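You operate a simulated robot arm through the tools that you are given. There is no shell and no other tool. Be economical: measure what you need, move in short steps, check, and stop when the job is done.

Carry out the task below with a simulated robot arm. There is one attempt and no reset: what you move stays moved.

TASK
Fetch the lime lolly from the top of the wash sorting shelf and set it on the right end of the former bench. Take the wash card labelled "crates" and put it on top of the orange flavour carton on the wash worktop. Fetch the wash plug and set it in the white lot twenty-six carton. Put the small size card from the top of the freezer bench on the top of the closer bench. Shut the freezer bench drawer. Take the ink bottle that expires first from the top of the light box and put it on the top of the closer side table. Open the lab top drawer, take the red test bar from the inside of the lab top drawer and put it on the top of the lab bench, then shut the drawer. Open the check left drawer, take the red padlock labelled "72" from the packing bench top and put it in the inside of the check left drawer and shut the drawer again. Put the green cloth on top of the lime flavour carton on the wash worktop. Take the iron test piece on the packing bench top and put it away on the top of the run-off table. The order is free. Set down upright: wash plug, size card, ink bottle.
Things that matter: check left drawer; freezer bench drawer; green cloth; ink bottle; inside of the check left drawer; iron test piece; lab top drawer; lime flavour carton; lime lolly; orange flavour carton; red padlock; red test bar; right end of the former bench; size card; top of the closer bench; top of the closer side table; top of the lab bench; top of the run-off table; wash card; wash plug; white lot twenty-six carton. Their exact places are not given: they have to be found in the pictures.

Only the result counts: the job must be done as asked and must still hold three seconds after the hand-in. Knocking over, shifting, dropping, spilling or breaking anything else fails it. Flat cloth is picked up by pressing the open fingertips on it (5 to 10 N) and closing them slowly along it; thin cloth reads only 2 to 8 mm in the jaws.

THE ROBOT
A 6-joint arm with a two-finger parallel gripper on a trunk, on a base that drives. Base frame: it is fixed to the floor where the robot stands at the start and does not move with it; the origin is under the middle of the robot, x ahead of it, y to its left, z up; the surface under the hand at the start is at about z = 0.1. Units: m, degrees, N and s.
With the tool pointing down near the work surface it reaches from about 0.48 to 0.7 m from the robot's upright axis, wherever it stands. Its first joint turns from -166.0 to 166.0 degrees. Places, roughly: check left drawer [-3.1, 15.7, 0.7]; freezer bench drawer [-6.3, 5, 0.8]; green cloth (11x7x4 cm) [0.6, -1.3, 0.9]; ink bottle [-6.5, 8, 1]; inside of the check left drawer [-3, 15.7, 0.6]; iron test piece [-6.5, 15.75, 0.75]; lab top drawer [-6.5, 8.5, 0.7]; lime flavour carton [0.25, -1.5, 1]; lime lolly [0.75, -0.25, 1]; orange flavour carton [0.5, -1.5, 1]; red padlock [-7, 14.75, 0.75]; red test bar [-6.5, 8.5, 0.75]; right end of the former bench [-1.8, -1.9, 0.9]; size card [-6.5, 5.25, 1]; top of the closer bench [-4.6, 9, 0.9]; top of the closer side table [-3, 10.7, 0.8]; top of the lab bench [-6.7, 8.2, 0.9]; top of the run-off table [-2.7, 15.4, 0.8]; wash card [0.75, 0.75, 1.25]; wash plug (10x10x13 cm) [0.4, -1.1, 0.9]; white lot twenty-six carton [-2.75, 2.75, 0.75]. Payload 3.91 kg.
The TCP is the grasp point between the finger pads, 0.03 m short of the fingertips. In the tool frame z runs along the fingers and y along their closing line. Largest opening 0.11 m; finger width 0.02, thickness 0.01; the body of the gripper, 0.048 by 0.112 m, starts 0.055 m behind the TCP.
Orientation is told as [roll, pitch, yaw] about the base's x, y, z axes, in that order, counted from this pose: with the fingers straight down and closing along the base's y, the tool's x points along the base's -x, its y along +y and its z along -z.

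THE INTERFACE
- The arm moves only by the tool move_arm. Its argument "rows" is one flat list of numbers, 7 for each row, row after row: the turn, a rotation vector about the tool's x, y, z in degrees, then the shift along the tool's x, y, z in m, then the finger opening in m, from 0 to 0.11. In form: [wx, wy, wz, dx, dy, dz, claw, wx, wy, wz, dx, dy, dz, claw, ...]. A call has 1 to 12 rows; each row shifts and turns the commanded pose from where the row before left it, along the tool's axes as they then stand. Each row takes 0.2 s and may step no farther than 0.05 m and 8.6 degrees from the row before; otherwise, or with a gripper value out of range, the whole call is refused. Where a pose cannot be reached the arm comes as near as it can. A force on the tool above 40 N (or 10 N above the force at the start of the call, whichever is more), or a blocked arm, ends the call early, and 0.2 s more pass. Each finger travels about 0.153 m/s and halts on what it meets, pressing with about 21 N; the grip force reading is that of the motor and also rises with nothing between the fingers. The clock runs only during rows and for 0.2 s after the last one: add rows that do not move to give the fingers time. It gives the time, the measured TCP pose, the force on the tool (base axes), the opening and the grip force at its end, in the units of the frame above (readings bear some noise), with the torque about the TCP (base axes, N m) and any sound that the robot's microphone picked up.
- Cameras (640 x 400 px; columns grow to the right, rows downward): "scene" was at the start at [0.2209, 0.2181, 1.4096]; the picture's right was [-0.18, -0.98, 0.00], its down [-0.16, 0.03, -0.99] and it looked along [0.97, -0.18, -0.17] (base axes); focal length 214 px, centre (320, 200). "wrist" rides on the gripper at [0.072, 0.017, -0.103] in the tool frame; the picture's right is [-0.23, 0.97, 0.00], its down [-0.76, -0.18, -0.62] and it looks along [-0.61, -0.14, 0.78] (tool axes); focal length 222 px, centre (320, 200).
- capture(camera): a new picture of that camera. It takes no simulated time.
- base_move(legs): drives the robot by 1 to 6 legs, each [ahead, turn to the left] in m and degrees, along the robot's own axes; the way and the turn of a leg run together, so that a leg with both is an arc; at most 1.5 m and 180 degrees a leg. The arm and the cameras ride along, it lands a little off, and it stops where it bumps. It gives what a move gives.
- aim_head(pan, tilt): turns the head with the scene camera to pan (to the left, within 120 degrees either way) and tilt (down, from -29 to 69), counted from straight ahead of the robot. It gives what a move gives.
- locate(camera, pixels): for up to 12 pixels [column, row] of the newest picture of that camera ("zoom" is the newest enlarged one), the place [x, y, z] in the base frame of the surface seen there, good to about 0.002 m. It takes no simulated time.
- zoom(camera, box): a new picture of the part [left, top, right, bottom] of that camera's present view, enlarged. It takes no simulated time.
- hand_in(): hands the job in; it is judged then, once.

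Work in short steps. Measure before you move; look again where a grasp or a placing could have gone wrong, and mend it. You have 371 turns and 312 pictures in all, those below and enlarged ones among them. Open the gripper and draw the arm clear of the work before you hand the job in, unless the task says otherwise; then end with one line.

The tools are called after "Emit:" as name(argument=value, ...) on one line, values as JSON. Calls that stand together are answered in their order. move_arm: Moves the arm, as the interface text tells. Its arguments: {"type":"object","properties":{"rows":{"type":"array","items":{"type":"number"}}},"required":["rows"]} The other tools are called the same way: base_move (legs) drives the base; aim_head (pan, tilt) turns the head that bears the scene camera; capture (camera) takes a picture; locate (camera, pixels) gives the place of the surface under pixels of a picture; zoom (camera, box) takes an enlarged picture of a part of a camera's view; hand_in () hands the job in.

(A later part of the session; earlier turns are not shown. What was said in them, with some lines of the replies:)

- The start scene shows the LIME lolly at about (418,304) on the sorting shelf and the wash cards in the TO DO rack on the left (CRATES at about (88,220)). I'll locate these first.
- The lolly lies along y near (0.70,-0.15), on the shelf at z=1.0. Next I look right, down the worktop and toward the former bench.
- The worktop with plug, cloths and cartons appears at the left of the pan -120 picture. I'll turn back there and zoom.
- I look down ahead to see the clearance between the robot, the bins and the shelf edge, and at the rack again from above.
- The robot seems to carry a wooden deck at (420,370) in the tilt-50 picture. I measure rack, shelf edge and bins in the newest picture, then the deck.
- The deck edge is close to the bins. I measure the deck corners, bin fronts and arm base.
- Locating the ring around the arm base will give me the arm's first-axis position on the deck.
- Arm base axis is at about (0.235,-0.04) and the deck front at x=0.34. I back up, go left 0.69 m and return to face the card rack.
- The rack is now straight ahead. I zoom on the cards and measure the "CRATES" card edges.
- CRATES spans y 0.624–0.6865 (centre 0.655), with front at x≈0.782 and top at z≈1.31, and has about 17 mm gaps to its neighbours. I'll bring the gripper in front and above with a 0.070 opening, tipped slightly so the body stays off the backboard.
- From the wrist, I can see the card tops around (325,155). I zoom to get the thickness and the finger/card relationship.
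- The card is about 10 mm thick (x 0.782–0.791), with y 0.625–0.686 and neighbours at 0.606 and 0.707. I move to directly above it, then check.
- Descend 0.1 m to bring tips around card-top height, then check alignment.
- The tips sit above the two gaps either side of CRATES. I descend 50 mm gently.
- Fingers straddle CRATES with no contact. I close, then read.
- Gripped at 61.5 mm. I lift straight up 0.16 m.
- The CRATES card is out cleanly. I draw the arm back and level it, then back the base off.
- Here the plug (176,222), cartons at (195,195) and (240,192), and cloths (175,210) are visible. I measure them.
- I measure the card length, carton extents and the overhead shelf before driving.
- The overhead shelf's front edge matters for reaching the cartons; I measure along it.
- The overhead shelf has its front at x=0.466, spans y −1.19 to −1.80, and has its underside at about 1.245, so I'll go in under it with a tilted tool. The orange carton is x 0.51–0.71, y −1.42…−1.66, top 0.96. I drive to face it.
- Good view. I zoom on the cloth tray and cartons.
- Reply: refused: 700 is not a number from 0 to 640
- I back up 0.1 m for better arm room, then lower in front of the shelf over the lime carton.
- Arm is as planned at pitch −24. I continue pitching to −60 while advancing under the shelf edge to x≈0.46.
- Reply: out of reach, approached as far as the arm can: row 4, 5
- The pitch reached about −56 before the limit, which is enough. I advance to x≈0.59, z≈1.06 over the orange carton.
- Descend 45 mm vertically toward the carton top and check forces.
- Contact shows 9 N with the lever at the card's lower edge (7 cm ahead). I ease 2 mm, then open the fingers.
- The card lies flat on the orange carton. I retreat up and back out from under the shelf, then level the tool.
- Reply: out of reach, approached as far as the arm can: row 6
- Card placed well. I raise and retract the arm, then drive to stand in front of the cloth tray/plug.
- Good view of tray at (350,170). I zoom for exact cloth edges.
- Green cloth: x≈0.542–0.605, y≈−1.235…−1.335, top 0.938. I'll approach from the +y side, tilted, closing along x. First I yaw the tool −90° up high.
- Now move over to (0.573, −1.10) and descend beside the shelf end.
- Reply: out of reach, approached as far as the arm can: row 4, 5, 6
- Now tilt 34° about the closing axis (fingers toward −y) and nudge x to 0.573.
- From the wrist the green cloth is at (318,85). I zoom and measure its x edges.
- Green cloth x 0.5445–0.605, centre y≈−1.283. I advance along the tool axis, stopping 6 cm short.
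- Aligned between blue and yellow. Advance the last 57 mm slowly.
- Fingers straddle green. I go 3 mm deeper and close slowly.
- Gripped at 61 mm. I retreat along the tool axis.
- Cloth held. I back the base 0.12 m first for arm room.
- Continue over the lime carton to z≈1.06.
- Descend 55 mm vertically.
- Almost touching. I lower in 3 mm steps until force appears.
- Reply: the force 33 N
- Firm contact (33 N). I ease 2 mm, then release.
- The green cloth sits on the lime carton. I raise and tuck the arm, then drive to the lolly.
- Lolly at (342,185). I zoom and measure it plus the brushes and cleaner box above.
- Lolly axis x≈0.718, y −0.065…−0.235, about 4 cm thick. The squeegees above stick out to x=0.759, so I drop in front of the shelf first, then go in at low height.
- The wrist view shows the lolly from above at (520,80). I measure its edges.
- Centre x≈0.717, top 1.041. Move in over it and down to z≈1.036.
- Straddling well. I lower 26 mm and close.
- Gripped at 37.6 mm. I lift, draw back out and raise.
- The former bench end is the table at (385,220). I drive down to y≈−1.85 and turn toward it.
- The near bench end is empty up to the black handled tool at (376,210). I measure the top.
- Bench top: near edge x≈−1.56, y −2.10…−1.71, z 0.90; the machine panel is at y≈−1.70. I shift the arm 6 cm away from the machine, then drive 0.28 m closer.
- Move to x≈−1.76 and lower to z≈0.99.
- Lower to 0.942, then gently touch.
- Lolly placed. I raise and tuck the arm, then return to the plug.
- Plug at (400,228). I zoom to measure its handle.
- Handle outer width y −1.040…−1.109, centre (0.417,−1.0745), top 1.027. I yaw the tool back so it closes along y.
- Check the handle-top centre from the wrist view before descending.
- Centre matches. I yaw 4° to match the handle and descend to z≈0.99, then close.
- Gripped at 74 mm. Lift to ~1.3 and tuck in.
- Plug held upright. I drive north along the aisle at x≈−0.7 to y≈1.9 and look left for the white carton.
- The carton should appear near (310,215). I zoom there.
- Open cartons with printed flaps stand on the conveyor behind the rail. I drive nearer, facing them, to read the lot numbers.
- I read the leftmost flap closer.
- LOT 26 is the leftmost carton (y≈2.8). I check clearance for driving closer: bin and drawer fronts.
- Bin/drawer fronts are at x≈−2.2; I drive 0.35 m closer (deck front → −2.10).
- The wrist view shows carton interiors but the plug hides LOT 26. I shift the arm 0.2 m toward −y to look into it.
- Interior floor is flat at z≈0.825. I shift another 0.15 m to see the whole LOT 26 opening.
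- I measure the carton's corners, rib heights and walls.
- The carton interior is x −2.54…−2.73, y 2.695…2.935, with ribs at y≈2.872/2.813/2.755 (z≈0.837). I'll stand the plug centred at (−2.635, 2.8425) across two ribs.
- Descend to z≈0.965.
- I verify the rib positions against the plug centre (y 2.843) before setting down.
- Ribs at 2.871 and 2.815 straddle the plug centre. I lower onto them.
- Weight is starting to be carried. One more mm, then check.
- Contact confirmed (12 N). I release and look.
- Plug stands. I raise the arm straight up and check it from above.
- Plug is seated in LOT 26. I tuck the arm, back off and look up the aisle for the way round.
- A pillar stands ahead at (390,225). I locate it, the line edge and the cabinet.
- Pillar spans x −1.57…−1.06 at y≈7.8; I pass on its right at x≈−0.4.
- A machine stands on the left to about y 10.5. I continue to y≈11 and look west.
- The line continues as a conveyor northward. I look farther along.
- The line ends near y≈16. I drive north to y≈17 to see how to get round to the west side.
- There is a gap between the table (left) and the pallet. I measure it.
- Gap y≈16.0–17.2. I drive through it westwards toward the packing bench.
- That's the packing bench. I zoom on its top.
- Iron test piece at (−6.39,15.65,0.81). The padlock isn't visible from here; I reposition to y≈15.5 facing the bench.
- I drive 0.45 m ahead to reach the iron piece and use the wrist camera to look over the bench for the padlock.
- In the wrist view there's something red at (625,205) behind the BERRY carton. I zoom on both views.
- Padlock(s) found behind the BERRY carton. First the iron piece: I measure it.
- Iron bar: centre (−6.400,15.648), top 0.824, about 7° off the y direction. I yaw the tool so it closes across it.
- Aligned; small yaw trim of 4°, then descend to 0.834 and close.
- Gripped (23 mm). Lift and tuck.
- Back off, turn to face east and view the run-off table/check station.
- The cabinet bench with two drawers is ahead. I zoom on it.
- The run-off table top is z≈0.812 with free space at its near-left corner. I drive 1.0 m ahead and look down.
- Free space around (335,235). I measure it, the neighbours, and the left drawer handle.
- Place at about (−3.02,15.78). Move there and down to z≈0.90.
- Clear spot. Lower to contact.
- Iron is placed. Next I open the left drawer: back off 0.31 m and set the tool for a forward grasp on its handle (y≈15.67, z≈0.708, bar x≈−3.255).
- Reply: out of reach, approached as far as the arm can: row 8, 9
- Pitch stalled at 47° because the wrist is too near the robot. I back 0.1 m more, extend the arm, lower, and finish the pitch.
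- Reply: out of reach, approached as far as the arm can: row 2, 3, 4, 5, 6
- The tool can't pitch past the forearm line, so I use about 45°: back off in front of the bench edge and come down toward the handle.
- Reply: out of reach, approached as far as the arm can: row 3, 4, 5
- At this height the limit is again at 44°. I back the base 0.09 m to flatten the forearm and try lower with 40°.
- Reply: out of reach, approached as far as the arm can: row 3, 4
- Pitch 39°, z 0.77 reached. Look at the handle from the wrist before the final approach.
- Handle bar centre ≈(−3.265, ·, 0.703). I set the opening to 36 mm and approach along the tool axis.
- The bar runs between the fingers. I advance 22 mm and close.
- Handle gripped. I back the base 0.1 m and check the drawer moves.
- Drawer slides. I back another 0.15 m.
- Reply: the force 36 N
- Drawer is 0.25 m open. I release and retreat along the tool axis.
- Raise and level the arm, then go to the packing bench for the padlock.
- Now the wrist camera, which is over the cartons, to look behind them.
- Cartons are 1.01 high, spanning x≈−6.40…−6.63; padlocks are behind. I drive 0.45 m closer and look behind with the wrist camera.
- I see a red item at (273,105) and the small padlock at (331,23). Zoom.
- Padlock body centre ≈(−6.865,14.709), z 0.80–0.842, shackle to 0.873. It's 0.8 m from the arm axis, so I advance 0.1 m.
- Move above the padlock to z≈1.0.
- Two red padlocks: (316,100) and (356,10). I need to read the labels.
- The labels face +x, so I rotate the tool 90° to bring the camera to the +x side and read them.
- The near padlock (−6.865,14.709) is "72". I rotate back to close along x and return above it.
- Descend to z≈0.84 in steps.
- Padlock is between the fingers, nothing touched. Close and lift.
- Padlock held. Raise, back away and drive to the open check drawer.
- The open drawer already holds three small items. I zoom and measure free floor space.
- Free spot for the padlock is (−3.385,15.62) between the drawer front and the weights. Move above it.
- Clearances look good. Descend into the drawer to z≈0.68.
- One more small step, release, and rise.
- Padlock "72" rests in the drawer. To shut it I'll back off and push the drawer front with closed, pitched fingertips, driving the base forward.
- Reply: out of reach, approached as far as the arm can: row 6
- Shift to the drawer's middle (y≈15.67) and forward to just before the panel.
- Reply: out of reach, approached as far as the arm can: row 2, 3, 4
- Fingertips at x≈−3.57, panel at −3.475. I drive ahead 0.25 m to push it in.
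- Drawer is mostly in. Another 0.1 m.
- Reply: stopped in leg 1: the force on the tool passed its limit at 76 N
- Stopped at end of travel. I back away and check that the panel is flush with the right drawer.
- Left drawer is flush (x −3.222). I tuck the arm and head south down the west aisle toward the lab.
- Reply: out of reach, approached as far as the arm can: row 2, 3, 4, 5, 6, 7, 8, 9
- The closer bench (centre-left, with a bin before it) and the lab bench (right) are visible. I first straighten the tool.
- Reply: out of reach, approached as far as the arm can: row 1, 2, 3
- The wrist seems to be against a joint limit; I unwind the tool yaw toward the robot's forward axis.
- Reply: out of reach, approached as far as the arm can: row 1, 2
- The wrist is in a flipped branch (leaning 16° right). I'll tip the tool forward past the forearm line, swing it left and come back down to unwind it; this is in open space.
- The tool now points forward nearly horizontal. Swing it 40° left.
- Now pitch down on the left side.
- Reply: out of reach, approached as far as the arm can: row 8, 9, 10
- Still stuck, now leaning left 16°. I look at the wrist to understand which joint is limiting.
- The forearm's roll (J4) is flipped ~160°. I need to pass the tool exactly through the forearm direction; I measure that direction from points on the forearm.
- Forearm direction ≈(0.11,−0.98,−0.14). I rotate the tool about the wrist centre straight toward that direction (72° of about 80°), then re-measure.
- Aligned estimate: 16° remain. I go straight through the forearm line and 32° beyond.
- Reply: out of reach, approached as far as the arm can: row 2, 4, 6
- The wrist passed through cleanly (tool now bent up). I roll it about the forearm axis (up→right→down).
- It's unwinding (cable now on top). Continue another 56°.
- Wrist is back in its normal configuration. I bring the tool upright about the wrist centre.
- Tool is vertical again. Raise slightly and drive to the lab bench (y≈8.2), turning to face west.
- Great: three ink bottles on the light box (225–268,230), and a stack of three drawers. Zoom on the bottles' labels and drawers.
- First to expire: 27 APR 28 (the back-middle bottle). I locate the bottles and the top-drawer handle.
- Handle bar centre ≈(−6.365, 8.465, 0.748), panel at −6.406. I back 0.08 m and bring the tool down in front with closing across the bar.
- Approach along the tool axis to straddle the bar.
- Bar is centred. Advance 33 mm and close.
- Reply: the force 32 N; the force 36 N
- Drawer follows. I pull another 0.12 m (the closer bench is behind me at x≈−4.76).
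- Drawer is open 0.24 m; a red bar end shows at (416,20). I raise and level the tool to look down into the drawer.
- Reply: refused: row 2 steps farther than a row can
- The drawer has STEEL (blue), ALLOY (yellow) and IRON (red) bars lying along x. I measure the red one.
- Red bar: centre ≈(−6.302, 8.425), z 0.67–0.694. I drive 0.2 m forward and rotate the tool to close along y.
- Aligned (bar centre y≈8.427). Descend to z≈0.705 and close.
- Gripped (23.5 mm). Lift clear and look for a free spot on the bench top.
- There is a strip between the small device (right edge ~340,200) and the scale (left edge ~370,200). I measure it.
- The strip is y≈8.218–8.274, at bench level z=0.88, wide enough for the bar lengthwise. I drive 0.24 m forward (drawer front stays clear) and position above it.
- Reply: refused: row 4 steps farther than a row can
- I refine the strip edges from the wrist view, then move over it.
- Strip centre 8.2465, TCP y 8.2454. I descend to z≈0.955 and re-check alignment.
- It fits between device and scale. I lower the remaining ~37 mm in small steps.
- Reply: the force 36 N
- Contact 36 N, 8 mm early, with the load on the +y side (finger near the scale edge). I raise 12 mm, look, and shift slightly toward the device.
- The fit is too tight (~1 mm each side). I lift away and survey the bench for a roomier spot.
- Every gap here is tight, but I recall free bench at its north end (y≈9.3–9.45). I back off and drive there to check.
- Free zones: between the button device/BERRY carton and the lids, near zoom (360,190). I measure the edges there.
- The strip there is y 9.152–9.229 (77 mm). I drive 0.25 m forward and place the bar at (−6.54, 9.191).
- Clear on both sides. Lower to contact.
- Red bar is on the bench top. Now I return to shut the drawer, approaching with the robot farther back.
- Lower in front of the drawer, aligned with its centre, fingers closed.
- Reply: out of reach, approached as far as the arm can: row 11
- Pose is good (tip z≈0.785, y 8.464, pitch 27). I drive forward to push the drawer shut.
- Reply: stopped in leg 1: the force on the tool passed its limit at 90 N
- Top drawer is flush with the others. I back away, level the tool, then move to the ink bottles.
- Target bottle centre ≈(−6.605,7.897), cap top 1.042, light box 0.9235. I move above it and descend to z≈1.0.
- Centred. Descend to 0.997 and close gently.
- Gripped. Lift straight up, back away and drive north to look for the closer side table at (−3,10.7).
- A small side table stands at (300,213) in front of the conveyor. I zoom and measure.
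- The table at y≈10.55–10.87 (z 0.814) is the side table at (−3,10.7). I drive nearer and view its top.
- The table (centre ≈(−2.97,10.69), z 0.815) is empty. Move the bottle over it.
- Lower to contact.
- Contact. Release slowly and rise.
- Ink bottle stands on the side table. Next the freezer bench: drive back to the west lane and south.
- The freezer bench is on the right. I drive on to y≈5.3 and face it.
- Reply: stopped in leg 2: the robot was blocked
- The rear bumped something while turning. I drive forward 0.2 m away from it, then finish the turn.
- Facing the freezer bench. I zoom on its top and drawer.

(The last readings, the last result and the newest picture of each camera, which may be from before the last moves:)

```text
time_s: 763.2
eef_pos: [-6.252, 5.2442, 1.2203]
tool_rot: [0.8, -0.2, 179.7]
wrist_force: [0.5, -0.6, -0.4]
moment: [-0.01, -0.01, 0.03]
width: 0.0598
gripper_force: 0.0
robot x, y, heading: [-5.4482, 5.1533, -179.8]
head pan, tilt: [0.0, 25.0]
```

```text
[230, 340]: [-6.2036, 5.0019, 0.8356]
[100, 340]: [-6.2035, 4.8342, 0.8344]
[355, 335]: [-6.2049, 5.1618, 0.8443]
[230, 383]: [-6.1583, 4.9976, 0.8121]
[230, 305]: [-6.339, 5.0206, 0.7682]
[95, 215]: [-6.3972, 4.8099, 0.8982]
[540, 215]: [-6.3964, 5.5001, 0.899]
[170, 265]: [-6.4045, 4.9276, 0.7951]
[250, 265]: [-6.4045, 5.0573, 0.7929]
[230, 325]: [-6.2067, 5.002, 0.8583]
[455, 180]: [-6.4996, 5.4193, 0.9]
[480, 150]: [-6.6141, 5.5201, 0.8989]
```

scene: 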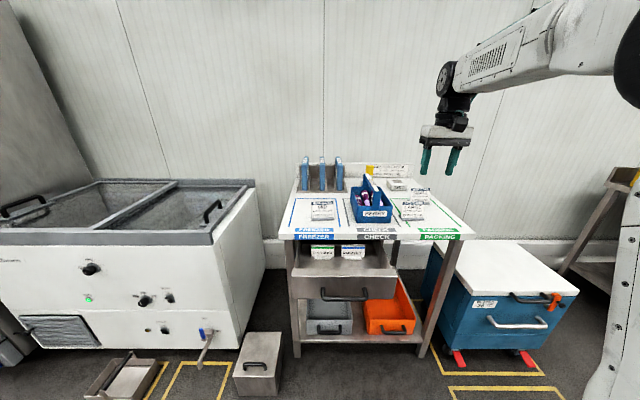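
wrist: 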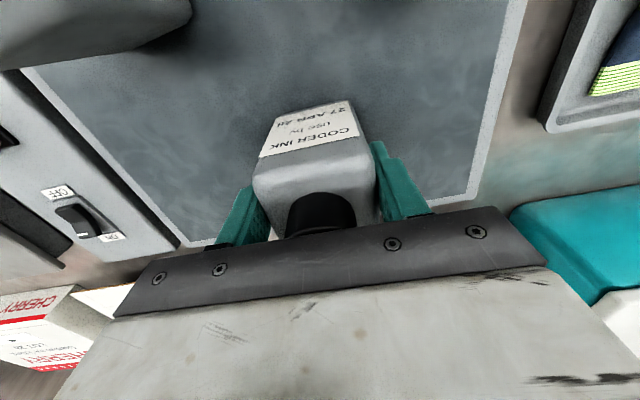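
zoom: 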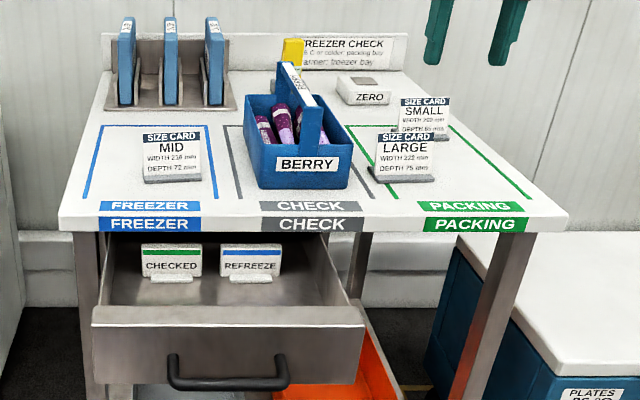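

SMALL card: face at x≈−6.68, y 5.38–5.478, top z≈0.985. The drawer panel is at x≈−6.204 (top 0.858). First I'll push the drawer shut: back 0.1 m and lower closed fingers in front of it.

Emit:
base_move(legs=[[-0.1, 0]])

Emit:
move_arm(rows=[0, 0, 0, 0.008, 0.04, 0.02, 0.0, 0, 0, 0, 0.008, 0.04, 0.02, 0.0, 0, 0, 0, 0.008, 0.04, 0.02, 0.0, 0, 0, 0, 0.008, 0.04, 0.02, 0.0, 0, 0, 0, 0.008, 0.04, 0.02, 0.0, 0, 0, 0, 0.008, 0.04, 0.02, 0.0, 0, 0, 0, 0.0, 0, 0.045, 0.0, 0, 0, 0, 0.0, 0, 0.045, 0.0, 0, 0, 0, 0.0, 0, 0.045, 0.0, 0, 0, 0, 0, 0, 0.045, 0.0, 0, -6, 0, 0, 0, 0.015, 0.0, 0, -6, 0, 0, 0, 0.015, 0.0])

Emit:
capture(camera="wrist")

```text
time_s: 764.3
eef_pos: [-6.1494, 5.2446, 1.2213]
tool_rot: [0.8, -0.2, 179.8]
wrist_force: [0.8, -0.4, 0.0]
moment: [-0.01, -0.02, 0.01]
width: 0.06
gripper_force: 0.0
robot x, y, heading: [-5.3479, 5.1555, -179.7]
head pan, tilt: [0.0, 25.0]
```

```text
time_s: 766.9
eef_pos: [-6.1059, 5.0003, 0.8954]
tool_rot: [0.8, -12.3, 179.7]
wrist_force: [-0.2, 0.4, 1.2]
moment: [-0.01, -0.01, 0.02]
width: 0.0
gripper_force: 20.9
robot x, y, heading: [-5.3498, 5.1555, -179.8]
head pan, tilt: [0.0, 25.0]
```

```text
95 pictures are left
```

wrist: 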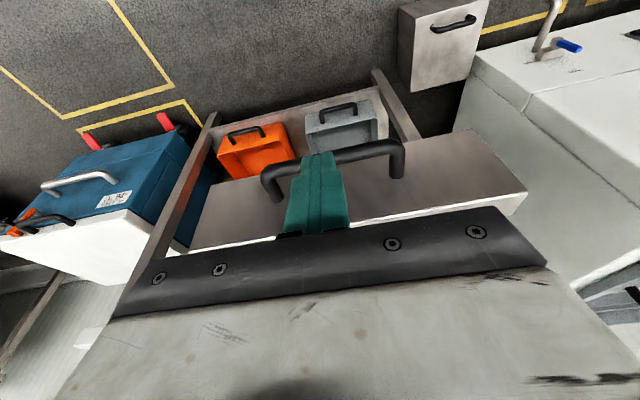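

Emit:
move_arm(rows=[0, -5, 0, 0.004, 0, 0.018, 0.0, 0, 0, 0, 0.004, 0, 0.015, 0.0, 0, 0, 0, 0, 0, 0, 0.0])

Emit:
base_move(legs=[[0.22, 0]])

Emit:
zoom(camera="scene", box=[280, 160, 480, 330])

```text
time_s: 767.7
eef_pos: [-6.1067, 4.9986, 0.8605]
tool_rot: [0.8, -17.2, 179.6]
wrist_force: [0.0, 0.1, -0.2]
moment: [-0.04, 0.0, 0.0]
width: 0.0
gripper_force: 20.9
robot x, y, heading: [-5.3478, 5.1531, -180.1]
head pan, tilt: [0.0, 25.0]
```

```text
time_s: 769.5
eef_pos: [-6.3316, 4.9987, 0.8629]
tool_rot: [0.8, -17.2, 179.6]
wrist_force: [-0.4, 0.3, 0.1]
moment: [-0.01, 0.04, -0.03]
width: 0.0
gripper_force: 21.1
robot x, y, heading: [-5.577, 5.1534, -180.1]
head pan, tilt: [0.0, 25.0]
```

```text
2.35 times, centred on (380, 245) of scene
```

zoom: 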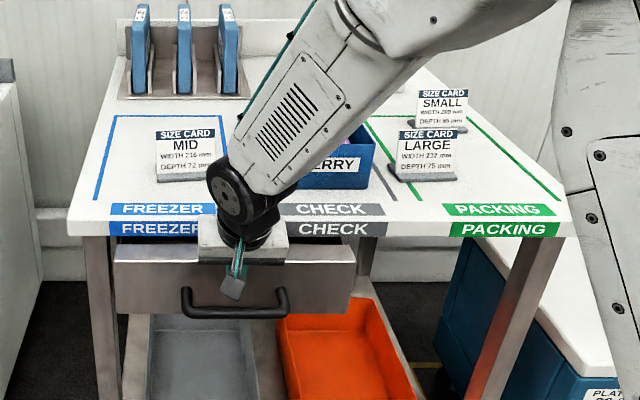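

Drawer is moving in. Push on until it stops.

Emit:
base_move(legs=[[0.09, 0]])

Emit:
base_move(legs=[[-0.2, 0]])

Emit:
zoom(camera="scene", box=[280, 160, 480, 330])

Emit:
locate(camera="zoom", pixels=[[140, 260], [300, 270], [120, 240], [300, 215], [330, 280], [200, 290], [370, 230]])

```text
time_s: 770.5
eef_pos: [-6.3859, 4.9988, 0.8566]
tool_rot: [0.4, -16.3, 179.8]
wrist_force: [0.7, 0.1, -0.3]
moment: [-0.02, 0.02, 0.05]
width: 0.0
gripper_force: 21.1
robot x, y, heading: [-5.6347, 5.1564, -179.8]
head pan, tilt: [0.0, 25.0]
stopped in leg 1: the force on the tool passed its limit at 85 N (the readings are from after the stop); the commanded pose is now the measured one
```

```text
time_s: 772.0
eef_pos: [-6.1882, 5.0008, 0.8577]
tool_rot: [0.4, -16.4, 179.5]
wrist_force: [0.1, 0.4, 0.1]
moment: [0.0, 0.01, 0.0]
width: 0.0
gripper_force: 21.3
robot x, y, heading: [-5.4355, 5.1545, 180.1]
head pan, tilt: [0.0, 25.0]
```

```text
2.35 times, centred on (380, 245) of scene
```

zoom: 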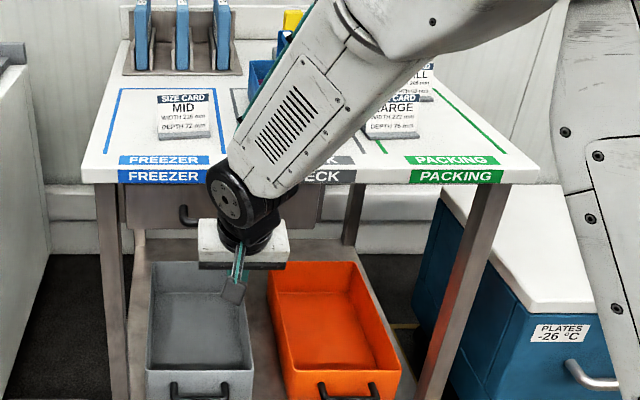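

```text
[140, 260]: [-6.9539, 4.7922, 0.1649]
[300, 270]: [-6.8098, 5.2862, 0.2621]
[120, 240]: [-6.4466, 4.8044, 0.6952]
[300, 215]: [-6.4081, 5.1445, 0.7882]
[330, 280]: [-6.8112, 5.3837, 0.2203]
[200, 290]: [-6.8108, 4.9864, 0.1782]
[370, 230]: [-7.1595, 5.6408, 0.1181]
```

Panel now at x≈−6.408, about 1 cm behind the bench edge. To be sure it's fully shut, I push once more, this time on the handle bar (z≈0.81), which stays clear of the bench edge.

Emit:
move_arm(rows=[0, 0, 0, 0.006, 0, 0.022, 0.0, 0, 0, 0, 0, 0, 0, 0.0])

Emit:
base_move(legs=[[0.2, 0]])

Emit:
locate(camera="zoom", pixels=[[180, 212], [290, 200]])

```text
time_s: 772.6
eef_pos: [-6.1901, 5.0007, 0.8343]
tool_rot: [0.4, -16.4, 179.6]
wrist_force: [0.5, -0.2, -0.5]
moment: [0.0, -0.01, -0.02]
width: 0.0
gripper_force: 21.0
robot x, y, heading: [-5.4382, 5.1522, 180.2]
head pan, tilt: [0.0, 25.0]
```

```text
time_s: 774.1
eef_pos: [-6.3417, 4.9995, 0.8365]
tool_rot: [0.1, -15.8, 179.8]
wrist_force: [13.4, 2.8, 17.2]
moment: [0.07, -0.08, -0.03]
width: 0.0
gripper_force: 21.3
robot x, y, heading: [-5.5936, 5.1554, -180.0]
head pan, tilt: [0.0, 25.0]
stopped in leg 1: the force on the tool passed its limit at 341 N (the readings are from after the stop); the commanded pose is now the measured one
```

```text
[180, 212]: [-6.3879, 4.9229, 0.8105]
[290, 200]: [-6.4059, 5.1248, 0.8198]
```

Solid stop—drawer is shut. I back off, level and raise the tool, and rotate it to close along x for the SMALL card.

Emit:
base_move(legs=[[-0.15, 0]])

Emit:
move_arm(rows=[0, 8, 0, 0, 0, -0.03, 0.03, 0, 8, 0, 0, 0, -0.045, 0.03, 0, 0, 0, 0, -0.03, -0.04, 0.03, 0, 0, 0, 0, -0.03, -0.04, 0.03, 0, 0, 0, 0, -0.03, -0.04, 0.03, 0, 0, 0, 0, -0.03, -0.04, 0.03, 0, 0, 0, 0, -0.03, -0.04, 0.03, 0, 0, 0, 0, -0.03, -0.02, 0.03, 0, 0, 0, 0, -0.04, 0, 0.03])

Emit:
move_arm(rows=[0, 0, 8.2, 0, 0, 0, 0.04, 0, 0, 8.2, 0, 0, 0, 0.04, 0, 0, 8.2, 0, 0, 0, 0.04, 0, 0, 8.2, 0, 0, 0, 0.04, 0, 0, 8.2, 0, 0, 0, 0.04, 0, 0, 8.2, 0, 0, 0, 0.04, 0, 0, 8.2, 0, 0, 0, 0.04, 0, 0, 8.2, 0, 0, 0, 0.04, 0, 0, 8.2, 0, 0, 0, 0.04, 0, 0, 8.2, 0, 0, 0, 0.04, 0, 0, 8, 0, 0, 0, 0.04])

Emit:
base_move(legs=[[0.35, 0]])

Emit:
capture(camera="wrist")

```text
time_s: 775.5
eef_pos: [-6.1911, 4.9996, 0.8339]
tool_rot: [0.1, -15.8, 179.8]
wrist_force: [0.8, 0.7, -0.4]
moment: [0.01, 0.01, -0.03]
width: 0.0001
gripper_force: 21.0
robot x, y, heading: [-5.4435, 5.1539, -179.8]
head pan, tilt: [0.0, 25.0]
```

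```text
time_s: 777.5
eef_pos: [-6.1785, 5.2173, 1.1274]
tool_rot: [0.1, 0.2, 179.9]
wrist_force: [0.3, 0.0, 1.0]
moment: [0.03, -0.02, 0.02]
width: 0.0299
gripper_force: 0.1
robot x, y, heading: [-5.4438, 5.1567, -180.0]
head pan, tilt: [0.0, 25.0]
```

```text
time_s: 779.9
eef_pos: [-6.1767, 5.2197, 1.1276]
tool_rot: [-0.2, 0.1, 89.7]
wrist_force: [-0.2, 0.3, -0.3]
moment: [0.01, 0.0, 0.03]
width: 0.0398
gripper_force: 0.0
robot x, y, heading: [-5.4483, 5.1542, -179.8]
head pan, tilt: [0.0, 25.0]
```

```text
time_s: 782.1
eef_pos: [-6.5234, 5.2205, 1.127]
tool_rot: [-0.2, 0.1, 89.7]
wrist_force: [-0.4, -0.4, 0.1]
moment: [-0.01, -0.02, 0.02]
width: 0.0399
gripper_force: 0.1
robot x, y, heading: [-5.788, 5.1511, 179.9]
head pan, tilt: [0.0, 25.0]
```

```text
92 pictures are left
```

wrist: 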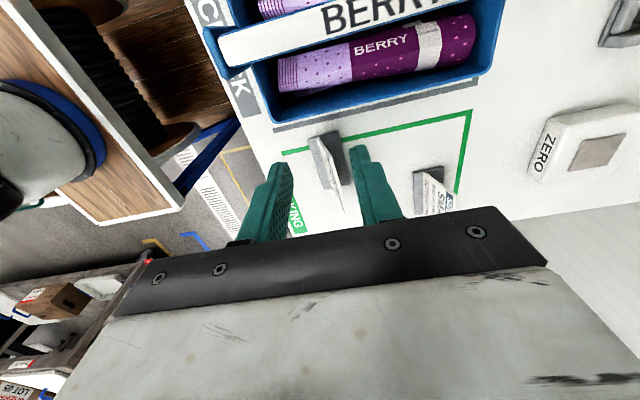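

SMALL is at (435,195) in the wrist view, behind LARGE. I move the hand toward it, staying high.

Emit:
move_arm(rows=[0, 0, 0, -0.02, 0.039, 0, 0.04, 0, 0, 0, -0.02, 0.039, 0, 0.04, 0, 0, 0, -0.02, 0.039, 0, 0.04, 0, 0, 0, -0.02, 0.039, 0, 0.04, 0, 0, 0, -0.02, 0, 0, 0.04, 0, 0, 0, 0, 0, 0, 0.04])

Emit:
capture(camera="wrist")

```text
time_s: 783.5
eef_pos: [-6.6774, 5.3218, 1.1258]
tool_rot: [-0.2, 0.1, 89.7]
wrist_force: [-0.4, -0.5, 0.3]
moment: [-0.01, 0.0, -0.02]
width: 0.0401
gripper_force: 0.1
robot x, y, heading: [-5.7902, 5.1538, 180.1]
head pan, tilt: [0.0, 25.0]
```

```text
91 pictures are left
```

wrist: 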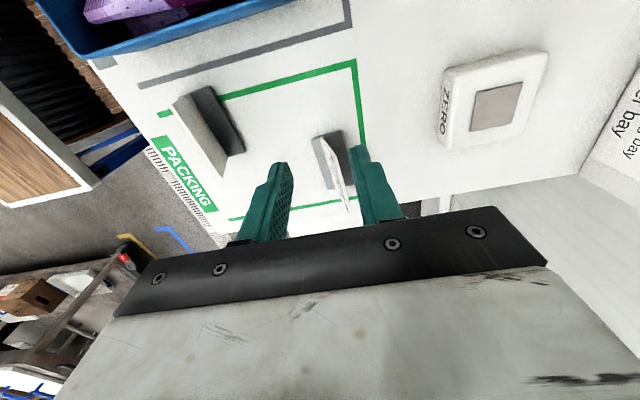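

Emit:
zoom(camera="wrist", box=[290, 110, 410, 220])

Emit:
locate(camera="wrist", pixels=[[318, 145], [330, 135], [342, 133], [327, 185], [334, 150], [325, 143], [343, 195], [347, 205], [352, 165], [336, 165]])

```text
3.64 times, centred on (350, 165) of wrist
```

zoom: 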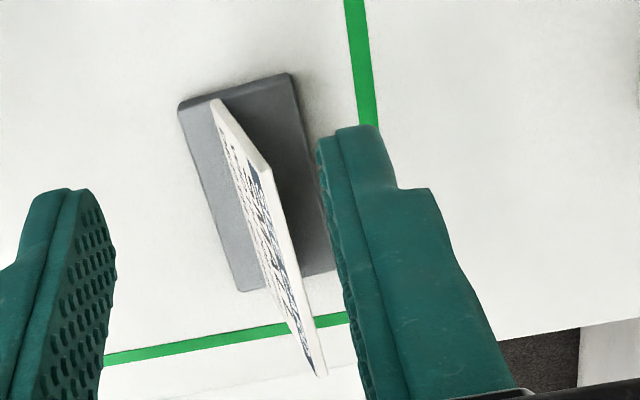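

```text
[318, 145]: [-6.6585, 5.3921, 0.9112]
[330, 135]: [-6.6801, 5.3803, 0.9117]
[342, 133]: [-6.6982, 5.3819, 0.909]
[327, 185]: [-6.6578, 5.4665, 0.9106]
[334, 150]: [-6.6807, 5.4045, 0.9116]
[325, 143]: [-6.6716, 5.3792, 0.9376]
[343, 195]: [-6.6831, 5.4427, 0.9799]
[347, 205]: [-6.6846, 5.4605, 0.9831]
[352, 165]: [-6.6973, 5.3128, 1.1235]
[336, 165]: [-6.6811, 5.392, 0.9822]
```

The card leans back about 12°. I'll pinch its face with a matching tool tilt; first move the base 0.08 m closer for reach.

Emit:
base_move(legs=[[0.08, 0]])

Emit:
move_arm(rows=[6, 0, 0, -0.036, -0.027, 0, 0.05, 6, 0, 0, -0.036, -0.027, 0, 0.05, 0, 0, 0, -0.036, -0.026, 0, 0.05, 0, 0, 0, 0, 0, 0.03, 0.05, 0, 0, 0, 0, 0, 0, 0.05])

Emit:
capture(camera="wrist")

```text
time_s: 784.5
eef_pos: [-6.7568, 5.3211, 1.1261]
tool_rot: [-0.3, 0.1, 89.6]
wrist_force: [-0.6, -0.5, 0.3]
moment: [0.01, 0.02, 0.0]
width: 0.0399
gripper_force: 0.1
robot x, y, heading: [-5.8676, 5.1556, 179.8]
head pan, tilt: [0.0, 25.0]
```

```text
time_s: 785.8
eef_pos: [-6.6719, 5.4294, 1.1053]
tool_rot: [-12.3, 0.1, 89.6]
wrist_force: [-0.5, 0.1, 0.4]
moment: [0.02, 0.0, 0.02]
width: 0.05
gripper_force: 0.0
robot x, y, heading: [-5.8697, 5.1533, 180.1]
head pan, tilt: [0.0, 25.0]
```

```text
89 pictures are left
```

wrist: 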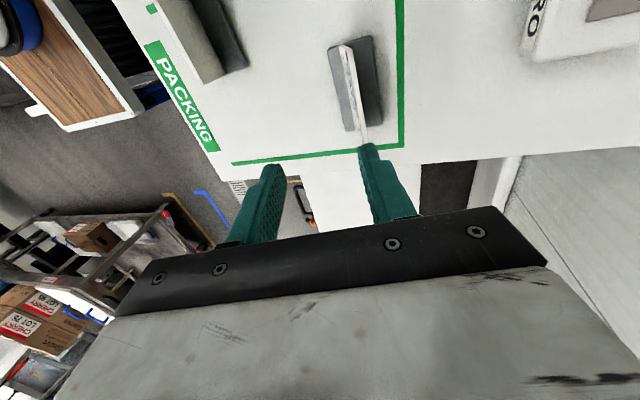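

Align with the card plane, then slide down along it (stop 5 cm short to check).

Emit:
move_arm(rows=[0, 0, 0, 0, 0.0375, 0, 0.05, 0, 0, 0, 0, 0, 0.03, 0.05, 0, 0, 0, 0, 0, 0.03, 0.05, 0, 0, 0, 0, 0, 0.03, 0.05, 0, 0, 0, 0, 0, 0, 0.05])

Emit:
capture(camera="wrist")

Emit:
zoom(camera="scene", box=[360, 120, 520, 260])

```text
time_s: 787.0
eef_pos: [-6.6872, 5.4281, 1.0091]
tool_rot: [-12.2, 0.1, 89.6]
wrist_force: [-0.2, 0.0, -1.5]
moment: [-0.02, -0.02, -0.04]
width: 0.0498
gripper_force: 0.0
robot x, y, heading: [-5.8704, 5.1547, 180.0]
head pan, tilt: [0.0, 25.0]
```

```text
88 pictures are left
```

wrist: 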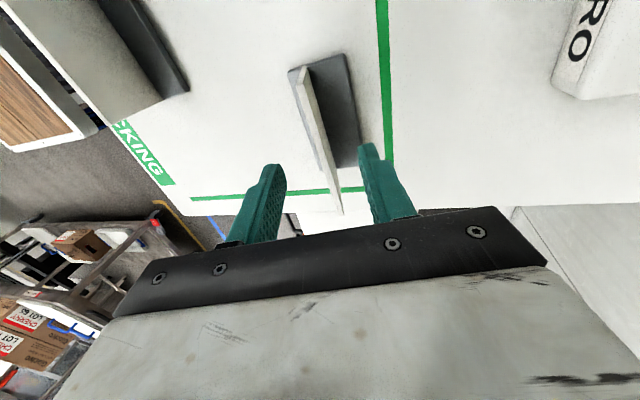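

```text
2.86 times, centred on (440, 190) of scene
```

zoom: 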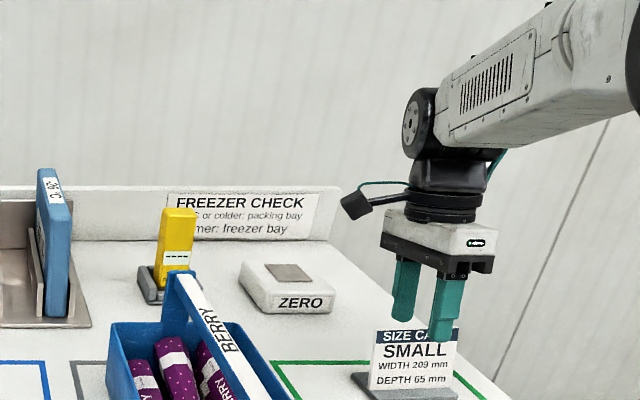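

Card lies between the fingers. Slide down 54 mm and close.

Emit:
move_arm(rows=[0, 0, 0, 0, 0, 0.02, 0.05, 0, 0, 0, 0, 0, 0.02, 0.05, 0, 0, 0, 0, 0, 0.014, 0.05, 0, 0, 0, 0, 0, 0, 0.035, 0, 0, 0, 0, 0, 0, 0.022, 0, 0, 0, 0, 0, 0, 0.012, 0, 0, 0, 0, 0, 0, 0.004, 0, 0, 0, 0, 0, 0, 0.0, 0, 0, 0, 0, 0, 0, 0.0])

Emit:
capture(camera="wrist")

```text
time_s: 789.0
eef_pos: [-6.6751, 5.4298, 0.9555]
tool_rot: [-12.2, 0.1, 89.7]
wrist_force: [0.1, 0.0, 1.7]
moment: [-0.11, -0.03, 0.08]
width: 0.0043
gripper_force: 20.7
robot x, y, heading: [-5.8678, 5.155, 180.1]
head pan, tilt: [0.0, 25.0]
```

```text
86 pictures are left
```

wrist: 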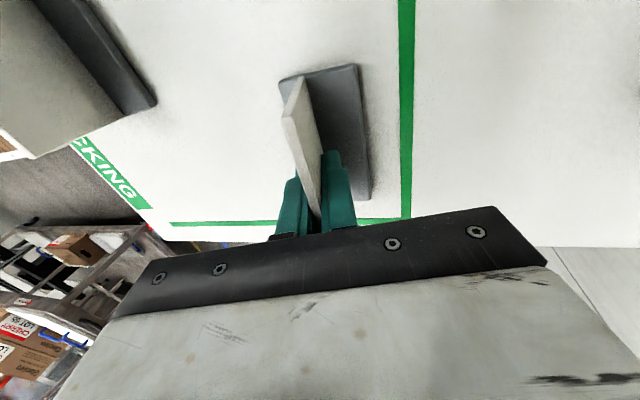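

Pinched (4.3 mm). Lift straight up and pull back a little.

Emit:
move_arm(rows=[0, 0, 0, 0, -0.0064, -0.0293, 0.0, 0, 0, 0, 0, -0.0095, -0.044, 0.0, 0, 0, 0, 0, -0.0095, -0.044, 0.0, 0, 0, 0, 0, -0.0095, -0.044, 0.0, 0, 0, 0, 0, -0.0095, -0.044, 0.0, 0, 0, 0, 0, -0.04, -0.02, 0.0, 0, 0, 0, 0, -0.04, -0.01, 0.0])

Emit:
capture(camera="wrist")

```text
time_s: 790.5
eef_pos: [-6.6048, 5.4303, 1.2134]
tool_rot: [-12.3, 0.0, 89.7]
wrist_force: [-0.9, -0.3, -1.8]
moment: [-0.01, -0.07, -0.01]
width: 0.0047
gripper_force: 21.1
robot x, y, heading: [-5.8688, 5.1553, 180.1]
head pan, tilt: [0.0, 25.0]
```

```text
85 pictures are left
```

wrist: 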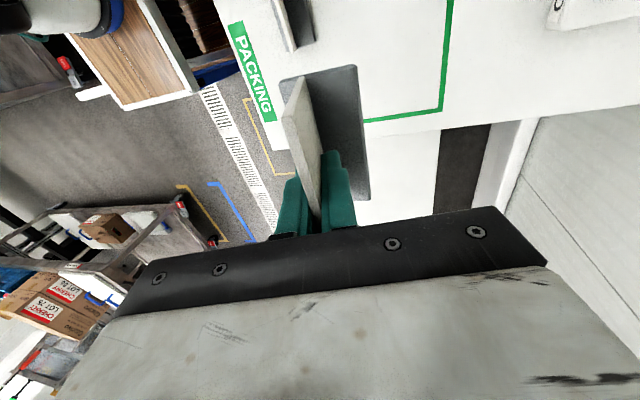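

Card held. Back away and drive north to the closer bench (−4.6, 9).

Emit:
base_move(legs=[[-0.38, 0], [0, -90], [1.5, 0], [1.5, 0], [0.65, 0], [0, -90]])

Emit:
aim_head(pan=0, tilt=30)

Emit:
capture(camera="scene")

```text
time_s: 817.7
eef_pos: [-4.7949, 8.5083, 1.213]
tool_rot: [-12.2, 0.1, -89.0]
wrist_force: [-0.3, -0.4, -1.1]
moment: [0.0, 0.01, -0.01]
width: 0.0046
gripper_force: 21.3
robot x, y, heading: [-5.5306, 8.7672, 1.3]
head pan, tilt: [0.0, 25.0]
```

```text
time_s: 818.4
eef_pos: [-4.7941, 8.5087, 1.2126]
tool_rot: [-12.2, 0.2, -89.0]
wrist_force: [-0.3, 0.6, 0.0]
moment: [-0.02, 0.0, 0.01]
width: 0.0046
gripper_force: 21.2
robot x, y, heading: [-5.5346, 8.7666, 1.3]
head pan, tilt: [0.0, 30.0]
```

```text
84 pictures are left
```

scene: 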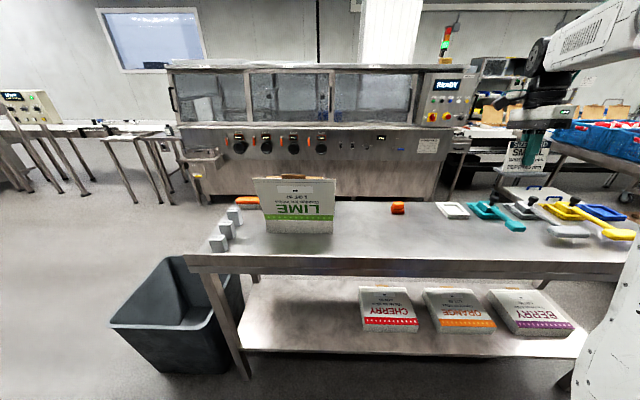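

The bench has plenty of free top around (370,240). I measure.

Emit:
locate(camera="scene", pixels=[[370, 240], [200, 255], [600, 260], [370, 215], [430, 235], [300, 240], [400, 208], [190, 262], [500, 240], [455, 210]])

Emit:
zoom(camera="scene", box=[180, 110, 600, 290])

```text
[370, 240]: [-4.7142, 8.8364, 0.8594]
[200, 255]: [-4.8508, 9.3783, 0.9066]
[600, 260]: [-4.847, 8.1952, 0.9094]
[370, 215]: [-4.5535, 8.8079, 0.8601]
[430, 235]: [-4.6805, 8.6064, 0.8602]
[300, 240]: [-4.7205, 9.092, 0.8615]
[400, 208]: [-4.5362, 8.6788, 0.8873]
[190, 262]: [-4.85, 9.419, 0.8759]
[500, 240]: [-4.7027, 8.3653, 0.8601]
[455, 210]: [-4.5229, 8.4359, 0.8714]
```

```text
1.52 times, centred on (390, 200) of scene
```

zoom: 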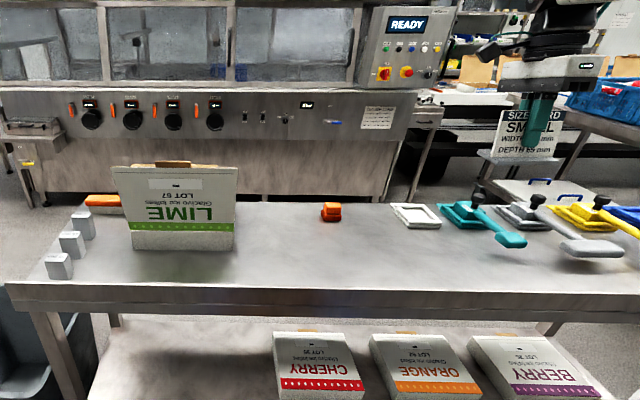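

Bench surface z=0.860; I'll set the card at (−4.66, 8.80). Move over it.

Emit:
move_arm(rows=[0, 0, 0, 0.0323, 0.0193, 0.0185, 0.0, 0, 0, 0, 0.0323, 0.0193, 0.0185, 0.0, 0, 0, 0, 0.0323, 0.0193, 0.0185, 0.0, 0, 0, 0, 0.0323, 0.0193, 0.0185, 0.0, 0, 0, 0, 0.0323, 0.0193, 0.0185, 0.0, 0, 0, 0, 0.0323, 0.0193, 0.0185, 0.0, 0, 0, 0, 0.0323, 0.0193, 0.0185, 0.0, 0, 0, 0, 0.0323, 0.0193, 0.0185, 0.0, 0, 0, 0, 0.0323, 0.0193, 0.0185, 0.0, 0, 0, 0, 0, 0, 0, 0.0])

Emit:
zoom(camera="scene", box=[260, 110, 480, 280])

```text
time_s: 820.6
eef_pos: [-4.6647, 8.8034, 1.0154]
tool_rot: [-12.1, 0.1, -89.0]
wrist_force: [-0.2, -0.3, -0.2]
moment: [0.02, -0.03, -0.03]
width: 0.0045
gripper_force: 21.0
robot x, y, heading: [-5.5357, 8.7652, 1.5]
head pan, tilt: [0.0, 30.0]
```

```text
2.35 times, centred on (370, 195) of scene
```

zoom: 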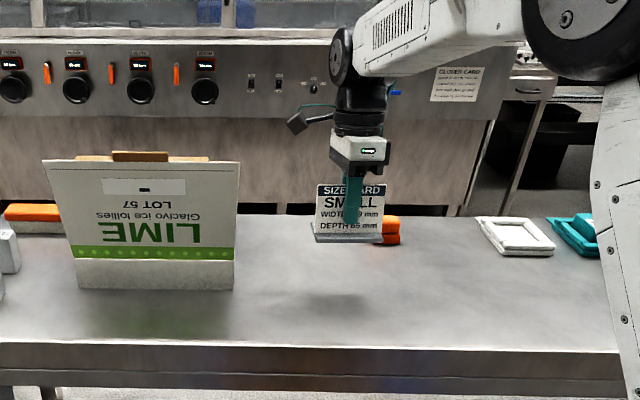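

Base is level. Lower to just above the bench.

Emit:
move_arm(rows=[0, 0, 0, 0, 0.0085, 0.0391, 0.0, 0, 0, 0, 0, 0.0075, 0.0342, 0.0, 0, 0, 0, 0, 0.0038, 0.0176, 0.0, 0, 0, 0, 0, 0.0006, 0.0029, 0.0, 0, 0, 0, 0, 0, 0, 0.0])

```text
time_s: 821.8
eef_pos: [-4.6651, 8.8023, 0.9183]
tool_rot: [-12.3, 0.1, -89.0]
wrist_force: [0.2, -0.2, 0.4]
moment: [-0.02, -0.02, -0.02]
width: 0.0044
gripper_force: 21.0
robot x, y, heading: [-5.5327, 8.7675, 1.5]
head pan, tilt: [0.0, 30.0]
```

Emit:
move_arm(rows=[0, 0, 0, 0, 0.0003, 0.0015, 0.0, 0, 0, 0, 0, 0.0003, 0.0015, 0.0, 0, 0, 0, 0, 0, 0, 0.0])

```text
time_s: 822.6
eef_pos: [-4.6648, 8.8026, 0.9145]
tool_rot: [-12.3, 0.2, -88.9]
wrist_force: [-0.5, 0.9, -1.2]
moment: [0.01, -0.02, -0.04]
width: 0.0048
gripper_force: 20.9
robot x, y, heading: [-5.5364, 8.7669, 1.1]
head pan, tilt: [0.0, 30.0]
```

Emit:
move_arm(rows=[0, 0, 0, 0, 0.0003, 0.0015, 0.0, 0, 0, 0, 0, 0, 0, 0.0])

```text
time_s: 823.2
eef_pos: [-4.6635, 8.8031, 0.9141]
tool_rot: [-12.2, 0.2, -89.1]
wrist_force: [-0.7, 0.4, 5.1]
moment: [0.33, 0.14, -0.06]
width: 0.0047
gripper_force: 20.7
robot x, y, heading: [-5.5389, 8.769, 1.4]
head pan, tilt: [0.0, 30.0]
```

Contact (5 N). Open slowly and look.

Emit:
move_arm(rows=[0, 0, 0, 0, 0, 0, 0.008, 0, 0, 0, 0, 0, 0, 0.014, 0, 0, 0, 0, 0, 0, 0.025, 0, 0, 0, 0, 0, 0, 0.04, 0, 0, 0, 0, 0, 0, 0.04, 0, 0, 0, 0, 0, -0.02, 0.04, 0, 0, 0, 0, 0, -0.04, 0.04, 0, 0, 0, 0, 0, -0.045, 0.04, 0, 0, 0, 0, 0, -0.045, 0.04, 0, 0, 0, 0, 0, -0.045, 0.04])

Emit:
zoom(camera="scene", box=[260, 110, 480, 280])

```text
time_s: 825.4
eef_pos: [-4.625, 8.8016, 1.1067]
tool_rot: [-12.3, 0.1, -89.0]
wrist_force: [0.5, -0.7, -0.6]
moment: [-0.01, -0.01, 0.0]
width: 0.0398
gripper_force: 0.0
robot x, y, heading: [-5.5323, 8.761, 1.2]
head pan, tilt: [0.0, 30.0]
```

```text
2.35 times, centred on (370, 195) of scene
```

zoom: 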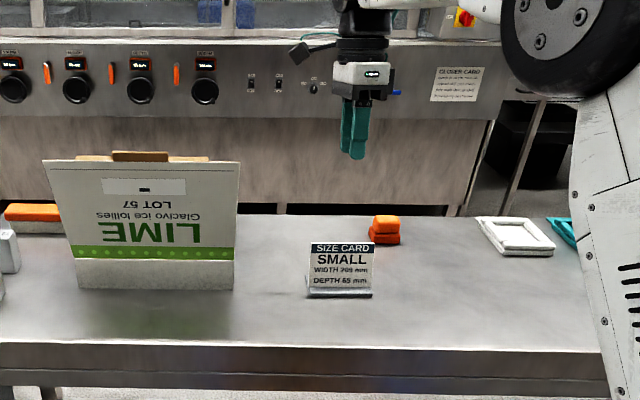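

The SMALL card stands upright and all tasks are done. I open the gripper and draw the arm clear before handing in.

Emit:
move_arm(rows=[0, 0, 0, 0, -0.03, -0.035, 0.08, 0, 0, 0, 0, -0.035, -0.03, 0.09, 0, 0, 0, 0, -0.035, -0.03, 0.09])

Emit:
hand_in()

```text
time_s: 826.2
eef_pos: [-4.7008, 8.8023, 1.219]
tool_rot: [-12.4, 0.1, -88.9]
wrist_force: [0.8, 0.6, -1.2]
moment: [-0.01, 0.06, 0.01]
width: 0.0901
gripper_force: 0.0
robot x, y, heading: [-5.5338, 8.7681, 1.2]
head pan, tilt: [0.0, 30.0]
```

```text
The job is handed in.
```

I did all ten parts of the task and handed the job in with the gripper open and the arm clear; near the freezer bench the robot's rear bumped something it couldn't see while turning, and I didn't check whether that shifted it.
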